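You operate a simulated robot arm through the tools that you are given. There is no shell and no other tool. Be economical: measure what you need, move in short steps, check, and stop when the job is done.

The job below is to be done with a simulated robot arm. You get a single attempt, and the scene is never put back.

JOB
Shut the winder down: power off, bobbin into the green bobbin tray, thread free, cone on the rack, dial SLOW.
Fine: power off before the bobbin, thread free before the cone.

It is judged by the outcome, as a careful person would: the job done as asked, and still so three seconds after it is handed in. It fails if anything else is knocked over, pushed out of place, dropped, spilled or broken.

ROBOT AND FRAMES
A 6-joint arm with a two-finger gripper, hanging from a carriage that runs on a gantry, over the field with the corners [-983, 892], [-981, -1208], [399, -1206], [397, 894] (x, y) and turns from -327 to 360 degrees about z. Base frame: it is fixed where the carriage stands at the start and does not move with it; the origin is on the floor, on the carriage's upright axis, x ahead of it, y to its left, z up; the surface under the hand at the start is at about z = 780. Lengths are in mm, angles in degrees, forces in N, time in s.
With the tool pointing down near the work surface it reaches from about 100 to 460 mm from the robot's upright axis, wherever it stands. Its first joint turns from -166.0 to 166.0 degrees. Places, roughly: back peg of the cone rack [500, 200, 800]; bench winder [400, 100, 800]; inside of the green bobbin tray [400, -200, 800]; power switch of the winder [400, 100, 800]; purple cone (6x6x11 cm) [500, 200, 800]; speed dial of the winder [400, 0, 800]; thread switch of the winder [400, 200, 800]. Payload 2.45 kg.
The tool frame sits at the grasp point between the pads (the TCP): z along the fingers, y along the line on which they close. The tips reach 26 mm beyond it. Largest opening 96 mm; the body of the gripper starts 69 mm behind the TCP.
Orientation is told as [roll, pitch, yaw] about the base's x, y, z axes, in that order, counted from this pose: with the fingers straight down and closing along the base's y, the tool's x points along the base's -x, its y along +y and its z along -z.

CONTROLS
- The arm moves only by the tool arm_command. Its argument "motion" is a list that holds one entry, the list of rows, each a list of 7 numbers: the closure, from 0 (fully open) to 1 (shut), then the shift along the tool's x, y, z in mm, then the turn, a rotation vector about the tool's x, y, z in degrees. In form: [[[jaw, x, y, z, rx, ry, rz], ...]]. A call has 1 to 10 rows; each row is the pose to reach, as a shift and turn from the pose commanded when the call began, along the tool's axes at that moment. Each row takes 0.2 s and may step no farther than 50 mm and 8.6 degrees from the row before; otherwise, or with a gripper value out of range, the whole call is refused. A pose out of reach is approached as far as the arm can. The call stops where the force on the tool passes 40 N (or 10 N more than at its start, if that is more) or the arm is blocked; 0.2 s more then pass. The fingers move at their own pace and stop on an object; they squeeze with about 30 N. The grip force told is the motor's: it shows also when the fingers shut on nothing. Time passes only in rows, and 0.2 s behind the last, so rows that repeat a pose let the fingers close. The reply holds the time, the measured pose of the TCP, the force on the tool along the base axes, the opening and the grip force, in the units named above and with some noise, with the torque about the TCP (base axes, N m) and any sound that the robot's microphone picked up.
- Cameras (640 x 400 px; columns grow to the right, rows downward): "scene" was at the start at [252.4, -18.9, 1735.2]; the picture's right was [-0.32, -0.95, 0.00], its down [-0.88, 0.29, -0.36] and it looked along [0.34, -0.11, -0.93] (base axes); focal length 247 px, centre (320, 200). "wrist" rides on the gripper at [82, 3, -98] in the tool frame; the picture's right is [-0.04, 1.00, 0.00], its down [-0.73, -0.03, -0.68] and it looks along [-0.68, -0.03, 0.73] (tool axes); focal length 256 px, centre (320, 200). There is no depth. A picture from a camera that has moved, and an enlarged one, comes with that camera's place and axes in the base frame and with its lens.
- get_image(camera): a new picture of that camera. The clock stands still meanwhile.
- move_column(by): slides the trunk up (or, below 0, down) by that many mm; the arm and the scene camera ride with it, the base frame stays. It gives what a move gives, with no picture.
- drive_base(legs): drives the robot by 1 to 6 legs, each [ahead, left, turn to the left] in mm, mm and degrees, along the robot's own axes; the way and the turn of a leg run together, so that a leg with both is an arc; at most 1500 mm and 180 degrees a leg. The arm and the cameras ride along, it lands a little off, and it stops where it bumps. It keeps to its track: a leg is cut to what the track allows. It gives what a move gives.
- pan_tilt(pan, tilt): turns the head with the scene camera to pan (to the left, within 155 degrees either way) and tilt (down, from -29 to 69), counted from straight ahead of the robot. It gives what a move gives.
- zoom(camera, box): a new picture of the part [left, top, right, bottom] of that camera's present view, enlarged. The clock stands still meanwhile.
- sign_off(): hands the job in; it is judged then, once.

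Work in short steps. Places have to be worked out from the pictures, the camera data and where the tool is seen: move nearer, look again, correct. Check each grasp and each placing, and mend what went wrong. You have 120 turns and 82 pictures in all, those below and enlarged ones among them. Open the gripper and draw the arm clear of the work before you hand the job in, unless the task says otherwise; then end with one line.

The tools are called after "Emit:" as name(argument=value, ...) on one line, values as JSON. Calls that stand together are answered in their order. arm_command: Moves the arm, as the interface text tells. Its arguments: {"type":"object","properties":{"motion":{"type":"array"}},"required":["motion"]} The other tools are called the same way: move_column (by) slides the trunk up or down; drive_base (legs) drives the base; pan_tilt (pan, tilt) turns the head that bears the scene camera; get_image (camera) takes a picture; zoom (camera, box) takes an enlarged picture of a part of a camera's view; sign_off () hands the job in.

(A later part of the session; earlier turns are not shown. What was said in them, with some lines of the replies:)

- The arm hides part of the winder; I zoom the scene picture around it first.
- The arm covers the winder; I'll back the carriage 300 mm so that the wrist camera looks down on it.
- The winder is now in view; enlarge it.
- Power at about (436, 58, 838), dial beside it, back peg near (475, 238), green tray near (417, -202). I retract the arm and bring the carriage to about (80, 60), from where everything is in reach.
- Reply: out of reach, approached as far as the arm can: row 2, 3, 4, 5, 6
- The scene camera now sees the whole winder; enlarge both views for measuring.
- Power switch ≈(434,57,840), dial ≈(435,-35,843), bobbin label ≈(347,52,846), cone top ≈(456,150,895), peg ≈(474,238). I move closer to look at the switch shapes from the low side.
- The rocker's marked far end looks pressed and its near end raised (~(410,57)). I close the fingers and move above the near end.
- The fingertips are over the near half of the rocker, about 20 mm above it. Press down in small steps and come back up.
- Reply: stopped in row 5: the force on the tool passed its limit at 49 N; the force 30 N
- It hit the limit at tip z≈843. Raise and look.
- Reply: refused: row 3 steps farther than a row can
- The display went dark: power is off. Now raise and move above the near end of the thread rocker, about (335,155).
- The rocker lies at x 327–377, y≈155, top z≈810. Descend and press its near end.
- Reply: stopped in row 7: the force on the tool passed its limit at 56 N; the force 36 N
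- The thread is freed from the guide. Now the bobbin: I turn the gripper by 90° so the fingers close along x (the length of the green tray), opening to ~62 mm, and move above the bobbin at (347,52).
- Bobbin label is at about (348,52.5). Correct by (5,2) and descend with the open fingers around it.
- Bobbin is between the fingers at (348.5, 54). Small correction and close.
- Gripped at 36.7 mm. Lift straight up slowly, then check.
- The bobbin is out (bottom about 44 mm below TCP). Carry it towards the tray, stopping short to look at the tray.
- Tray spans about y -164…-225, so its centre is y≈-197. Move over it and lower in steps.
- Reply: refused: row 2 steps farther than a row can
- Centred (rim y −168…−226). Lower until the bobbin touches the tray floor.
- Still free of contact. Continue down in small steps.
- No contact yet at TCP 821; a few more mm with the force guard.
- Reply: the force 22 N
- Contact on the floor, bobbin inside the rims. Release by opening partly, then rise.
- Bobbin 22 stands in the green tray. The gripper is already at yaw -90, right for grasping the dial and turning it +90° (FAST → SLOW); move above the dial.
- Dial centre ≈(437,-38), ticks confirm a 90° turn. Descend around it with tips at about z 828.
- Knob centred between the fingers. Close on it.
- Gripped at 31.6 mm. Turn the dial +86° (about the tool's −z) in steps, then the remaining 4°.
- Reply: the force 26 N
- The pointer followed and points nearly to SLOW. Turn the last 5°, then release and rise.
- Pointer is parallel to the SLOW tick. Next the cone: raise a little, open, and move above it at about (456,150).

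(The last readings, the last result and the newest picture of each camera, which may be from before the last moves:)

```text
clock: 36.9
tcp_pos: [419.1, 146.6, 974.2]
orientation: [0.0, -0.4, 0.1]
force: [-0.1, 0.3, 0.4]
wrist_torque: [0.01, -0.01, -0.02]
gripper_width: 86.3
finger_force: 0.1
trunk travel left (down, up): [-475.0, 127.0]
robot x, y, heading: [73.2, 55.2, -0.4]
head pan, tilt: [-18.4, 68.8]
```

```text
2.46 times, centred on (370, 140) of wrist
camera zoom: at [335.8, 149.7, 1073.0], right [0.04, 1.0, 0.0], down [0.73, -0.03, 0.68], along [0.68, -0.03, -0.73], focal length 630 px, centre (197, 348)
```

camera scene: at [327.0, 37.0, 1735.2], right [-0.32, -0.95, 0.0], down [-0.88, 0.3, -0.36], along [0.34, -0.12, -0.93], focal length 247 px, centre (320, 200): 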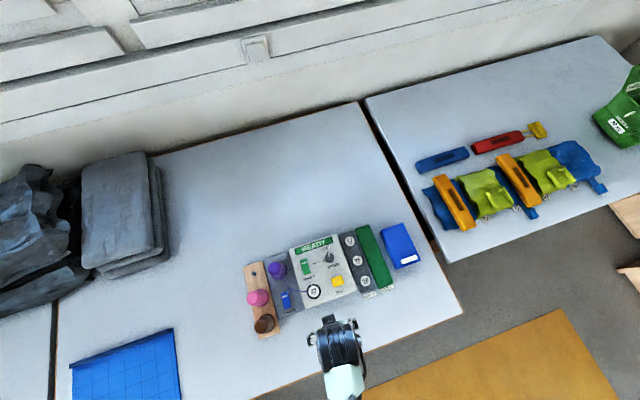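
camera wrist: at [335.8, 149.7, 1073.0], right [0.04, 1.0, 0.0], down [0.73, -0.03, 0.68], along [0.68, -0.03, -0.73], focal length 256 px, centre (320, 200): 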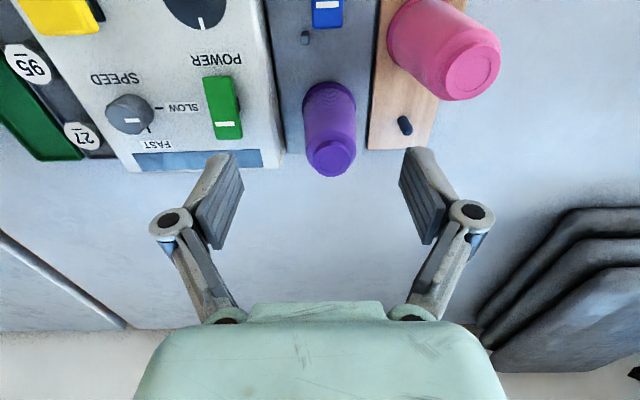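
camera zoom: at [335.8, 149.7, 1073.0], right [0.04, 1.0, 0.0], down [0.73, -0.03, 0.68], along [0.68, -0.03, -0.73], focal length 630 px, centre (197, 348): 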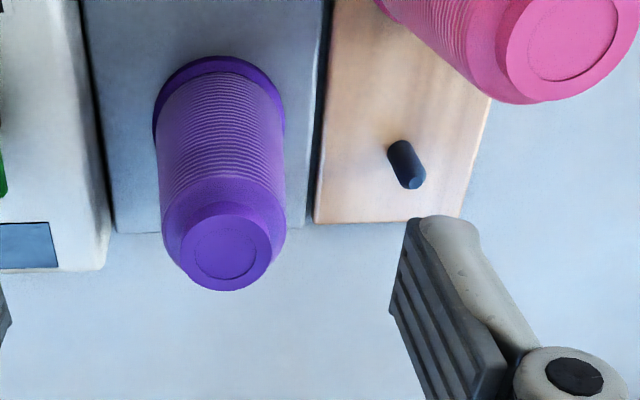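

Cone axis ≈(456,153.5), vertical; peg ≈(472,236.5) with top z≈825. Centre over the cone and descend to TCP z≈856.

Emit:
arm_command(motion=[[[0.1, -20, 7, 0, 0, 0, 0], [0.1, -37, 7, 0, 0, 0, 0], [0.1, -37, 7, 35, 0, 0, 0], [0.1, -37, 7, 70, 0, 0, 0], [0.1, -37, 7, 100, 0, 0, 0], [0.1, -37, 7, 118, 0, 0, 0], [0.1, -37, 7, 118, 0, 0, 0]]])

Emit:
get_image(camera="wrist")

```text
clock: 38.5
tcp_pos: [454.4, 154.0, 856.5]
orientation: [0.0, -0.3, 0.0]
force: [0.7, -0.7, 0.5]
wrist_torque: [0.0, 0.05, 0.0]
gripper_width: 86.3
finger_force: 0.0
trunk travel left (down, up): [-475.0, 127.0]
robot x, y, heading: [75.0, 60.0, -0.2]
head pan, tilt: [-18.4, 68.8]
```

```text
44 pictures are left
camera wrist: at [372.9, 156.8, 955.5], right [0.04, 1.0, 0.0], down [0.73, -0.03, 0.68], along [0.68, -0.03, -0.73], focal length 256 px, centre (320, 200)
```

wrist: 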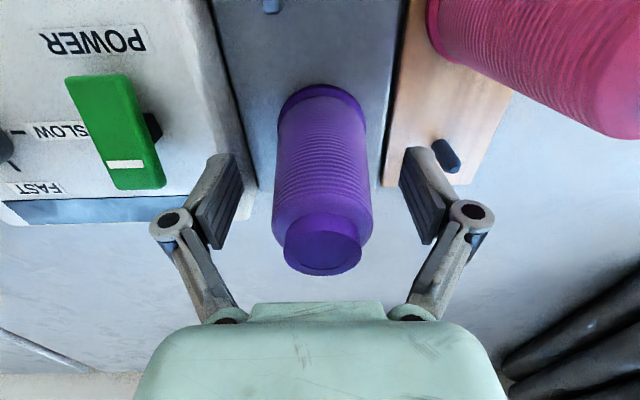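

Fingers straddle the cone body. Close and check the grip.

Emit:
arm_command(motion=[[[0.1, -1.5, 0.5, 0, 0, 0, 0], [1, -1.5, 0.5, 0, 0, 0, 0], [1, -1.5, 0.5, 0, 0, 0, 0], [1, -1.5, 0.5, 0, 0, 0, 0], [1, -1.5, 0.5, 0, 0, 0, 0]]])

Emit:
arm_command(motion=[[[1, 0, 0, -5, 0, 0, 0], [1, 0, 0, -15, 0, 0, 0], [1, 0, 0, -30, 0, 0, 0], [1, 0, 0, -50, 0, 0, 0], [1, 0, 0, -70, 0, 0, 0]]])

Emit:
get_image(camera="wrist")

```text
clock: 39.7
tcp_pos: [456.1, 154.3, 857.1]
orientation: [-0.1, -0.3, 0.1]
force: [-1.0, 1.6, 1.8]
wrist_torque: [0.06, 0.0, -0.02]
gripper_width: 51.9
finger_force: 29.5
trunk travel left (down, up): [-475.0, 127.0]
robot x, y, heading: [70.0, 60.3, -0.2]
head pan, tilt: [-18.4, 68.8]
```

```text
clock: 40.9
tcp_pos: [455.9, 153.4, 924.5]
orientation: [0.0, -0.3, 0.1]
force: [0.0, -0.6, -1.2]
wrist_torque: [-0.02, -0.03, 0.04]
gripper_width: 51.8
finger_force: 29.6
trunk travel left (down, up): [-475.0, 127.0]
robot x, y, heading: [71.9, 51.8, -0.5]
head pan, tilt: [-18.4, 68.8]
```

```text
43 pictures are left
camera wrist: at [373.0, 156.8, 1024.5], right [0.04, 1.0, 0.0], down [0.73, -0.03, 0.68], along [0.68, -0.03, -0.73], focal length 256 px, centre (320, 200)
```

wrist: 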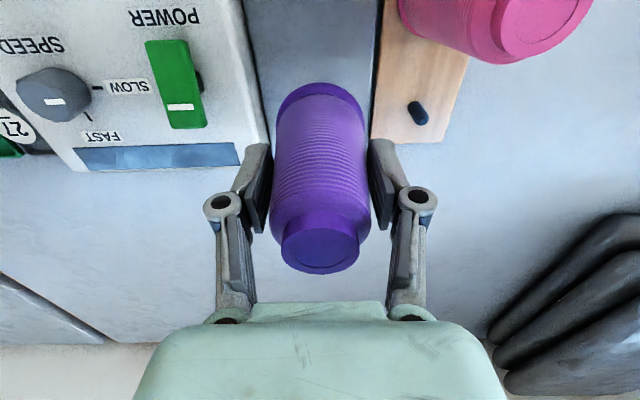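

Cone is held and clear of everything. Carry it over the back peg, TCP (470.5, 236).

Emit:
arm_command(motion=[[[1, -4, 25, 0, 0, 0, 0], [1, -8, 50, 0, 0, 0, 0], [1, -14.5, 75, 0, 0, 0, 0], [1, -14.5, 82.5, 0, 0, 0, 0], [1, -14.5, 82.5, 0, 0, 0, 0]]])

Emit:
get_image(camera="wrist")

Emit:
zoom(camera="scene", box=[235, 215, 395, 345])

```text
clock: 42.1
tcp_pos: [468.6, 234.6, 927.7]
orientation: [0.0, -0.4, 0.1]
force: [0.6, -0.2, -1.2]
wrist_torque: [0.03, 0.03, -0.02]
gripper_width: 51.5
finger_force: 29.7
trunk travel left (down, up): [-475.0, 127.0]
robot x, y, heading: [76.7, 53.9, -0.3]
head pan, tilt: [-18.4, 68.8]
```

```text
42 pictures are left
camera wrist: at [386.4, 238.0, 1026.4], right [0.04, 1.0, 0.0], down [0.73, -0.03, 0.68], along [0.68, -0.03, -0.73], focal length 256 px, centre (320, 200)
```

wrist: 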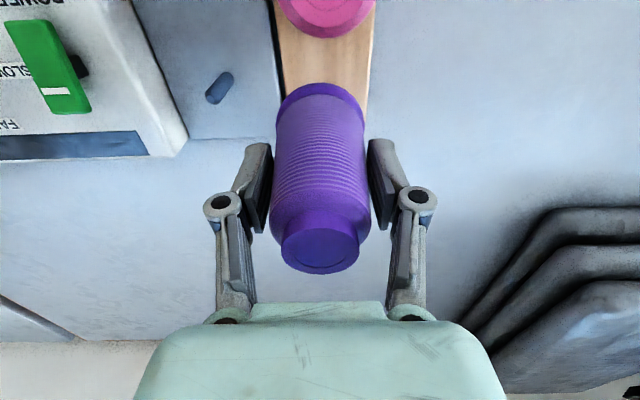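

```text
3.08 times, centred on (315, 280) of scene
camera zoom: at [326.6, 37.0, 1735.2], right [-0.32, -0.95, 0.0], down [-0.88, 0.3, -0.36], along [0.34, -0.12, -0.93], focal length 760 px, centre (335, -46)
```

zoom: 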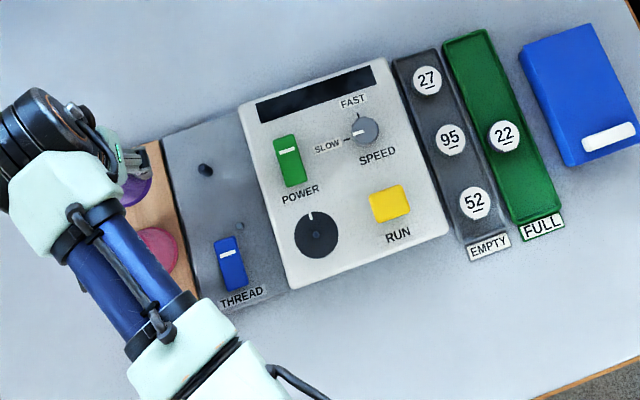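

The now bare winder peg is a good reference: rack peg minus winder peg ≈ (14.4, 83.1), matching the shift made. Lower the cone slowly onto the peg.

Emit:
arm_command(motion=[[[1, 0, 0.5, 15, 0, 0, 0], [1, 0, 0.5, 25, 0, 0, 0], [1, 0, 0.5, 32, 0, 0, 0], [1, 0, 0.5, 38, 0, 0, 0], [1, 0, 0.5, 44, 0, 0, 0], [1, 0, 0.5, 50, 0, 0, 0]]])

Emit:
get_image(camera="wrist")

```text
clock: 43.5
tcp_pos: [471.0, 236.5, 876.8]
orientation: [0.0, -0.3, 0.1]
force: [-0.5, 0.5, -2.0]
wrist_torque: [0.0, 0.0, -0.02]
gripper_width: 51.9
finger_force: 30.2
trunk travel left (down, up): [-475.0, 127.0]
robot x, y, heading: [73.7, 54.1, -0.2]
head pan, tilt: [-18.4, 68.8]
```

```text
40 pictures are left
camera wrist: at [388.8, 239.7, 975.7], right [0.04, 1.0, 0.0], down [0.73, -0.03, 0.68], along [0.68, -0.03, -0.73], focal length 256 px, centre (320, 200)
```

wrist: 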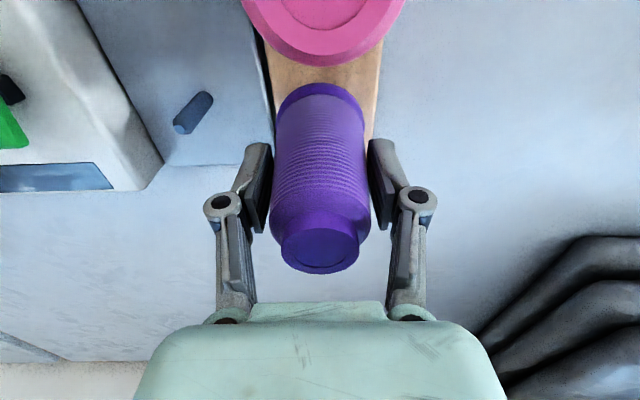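

No resistance with the base already below the peg top, so it is threaded. Continue down to the rack plate.

Emit:
arm_command(motion=[[[1, 0, 0, 6, 0, 0, 0], [1, 0, 0, 11, 0, 0, 0], [1, 0, 0, 14, 0, 0, 0], [1, 0, 0, 16, 0, 0, 0], [1, 0, 0, 18, 0, 0, 0], [1, 0, 0, 18, 0, 0, 0]]])

```text
clock: 44.9
tcp_pos: [470.4, 236.9, 858.6]
orientation: [0.0, -0.2, 0.1]
force: [-0.3, 0.0, -1.1]
wrist_torque: [0.0, -0.02, 0.01]
gripper_width: 51.9
finger_force: 30.4
trunk travel left (down, up): [-475.0, 127.0]
robot x, y, heading: [76.2, 57.4, -0.3]
head pan, tilt: [-18.4, 68.8]
```

Still hanging free; continue in 1.5 mm steps until contact.

Emit:
arm_command(motion=[[[1, 0, 0, 1.5, 0, 0, 0], [1, 0, 0, 3, 0, 0, 0], [1, 0, 0, 4.5, 0, 0, 0], [1, 0, 0, 4.5, 0, 0, 0]]])

```text
clock: 45.9
tcp_pos: [469.7, 236.7, 856.0]
orientation: [0.0, -0.4, 0.1]
force: [-5.2, -1.5, 18.4]
wrist_torque: [-0.08, 0.22, 0.0]
gripper_width: 52.0
finger_force: 30.3
trunk travel left (down, up): [-475.0, 127.0]
robot x, y, heading: [73.7, 56.1, -0.6]
head pan, tilt: [-18.4, 68.8]
```

Seated on the rack (18 N contact). Relieve, open, and rise straight up.

Emit:
arm_command(motion=[[[1, 0, 0, -1.5, 0, 0, 0], [0.3, 0, 0, -1.5, 0, 0, 0], [0.1, 0, 0, -1.5, 0, 0, 0], [0.1, 0, 0, -1.5, 0, 0, 0], [0.1, 0, 0, -30, 0, 0, 0], [0.1, 0, 0, -70, 0, 0, 0], [0.1, 0, 0, -110, 0, 0, 0], [0.1, 0, 0, -140, 0, 0, 0]]])

Emit:
arm_command(motion=[[[0.1, 45, -15, 0, 0, 0, 0], [0.1, 90, -30, 0, 0, 0, 0], [0.1, 135, -45, 0, 0, 0, 0], [0.1, 180, -60, 0, 0, 0, 0], [0.1, 220, -60, 0, 0, 0, 0], [0.1, 220, -60, 0, 0, 0, 0]]])

Emit:
get_image(camera="wrist")

Emit:
zoom(camera="scene", box=[235, 215, 395, 345])

```text
clock: 47.7
tcp_pos: [471.3, 238.8, 994.2]
orientation: [0.0, -0.2, 0.1]
force: [-0.2, 0.2, 0.2]
wrist_torque: [-0.01, -0.03, -0.02]
gripper_width: 86.7
finger_force: 0.1
trunk travel left (down, up): [-475.0, 127.0]
robot x, y, heading: [75.1, 55.8, -0.4]
head pan, tilt: [-18.4, 68.8]
```

```text
clock: 49.1
tcp_pos: [250.5, 176.6, 993.9]
orientation: [0.0, -0.3, 0.1]
force: [0.5, -0.1, -1.1]
wrist_torque: [-0.03, -0.02, 0.0]
gripper_width: 86.6
finger_force: 0.0
trunk travel left (down, up): [-475.0, 127.0]
robot x, y, heading: [72.0, 58.0, -0.3]
head pan, tilt: [-18.4, 68.8]
```

```text
39 pictures are left
camera wrist: at [168.4, 180.4, 1092.8], right [0.04, 1.0, 0.0], down [0.73, -0.03, 0.68], along [0.68, -0.03, -0.73], focal length 256 px, centre (320, 200)
```

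wrist: 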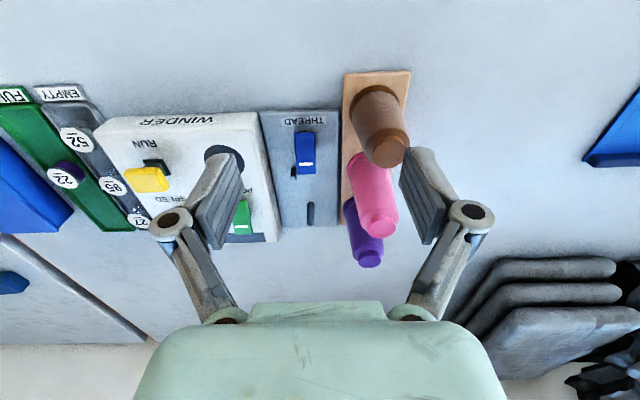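

```text
3.08 times, centred on (315, 280) of scene
camera zoom: at [326.6, 37.0, 1735.2], right [-0.32, -0.95, 0.0], down [-0.88, 0.3, -0.36], along [0.34, -0.12, -0.93], focal length 760 px, centre (335, -46)
```

zoom: 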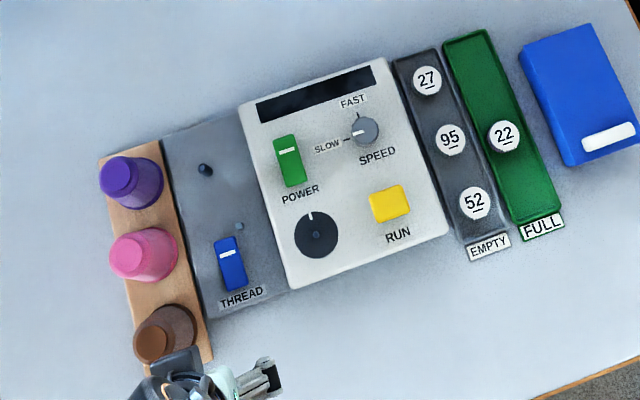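

Everything looks as wanted: display dark, bobbin 22 in the green tray, thread free, purple cone upright on the back peg, dial on SLOW, and the arm open and clear. I hand it in.

Emit:
sign_off()

```text
The job is handed in.
```

The winder is shut down: power is off, bobbin 22 is in the green tray, the thread is free, the purple cone is on the rack's back peg, and the dial is at SLOW. I freed the thread before moving the bobbin so that lifting it would not tug the cone.
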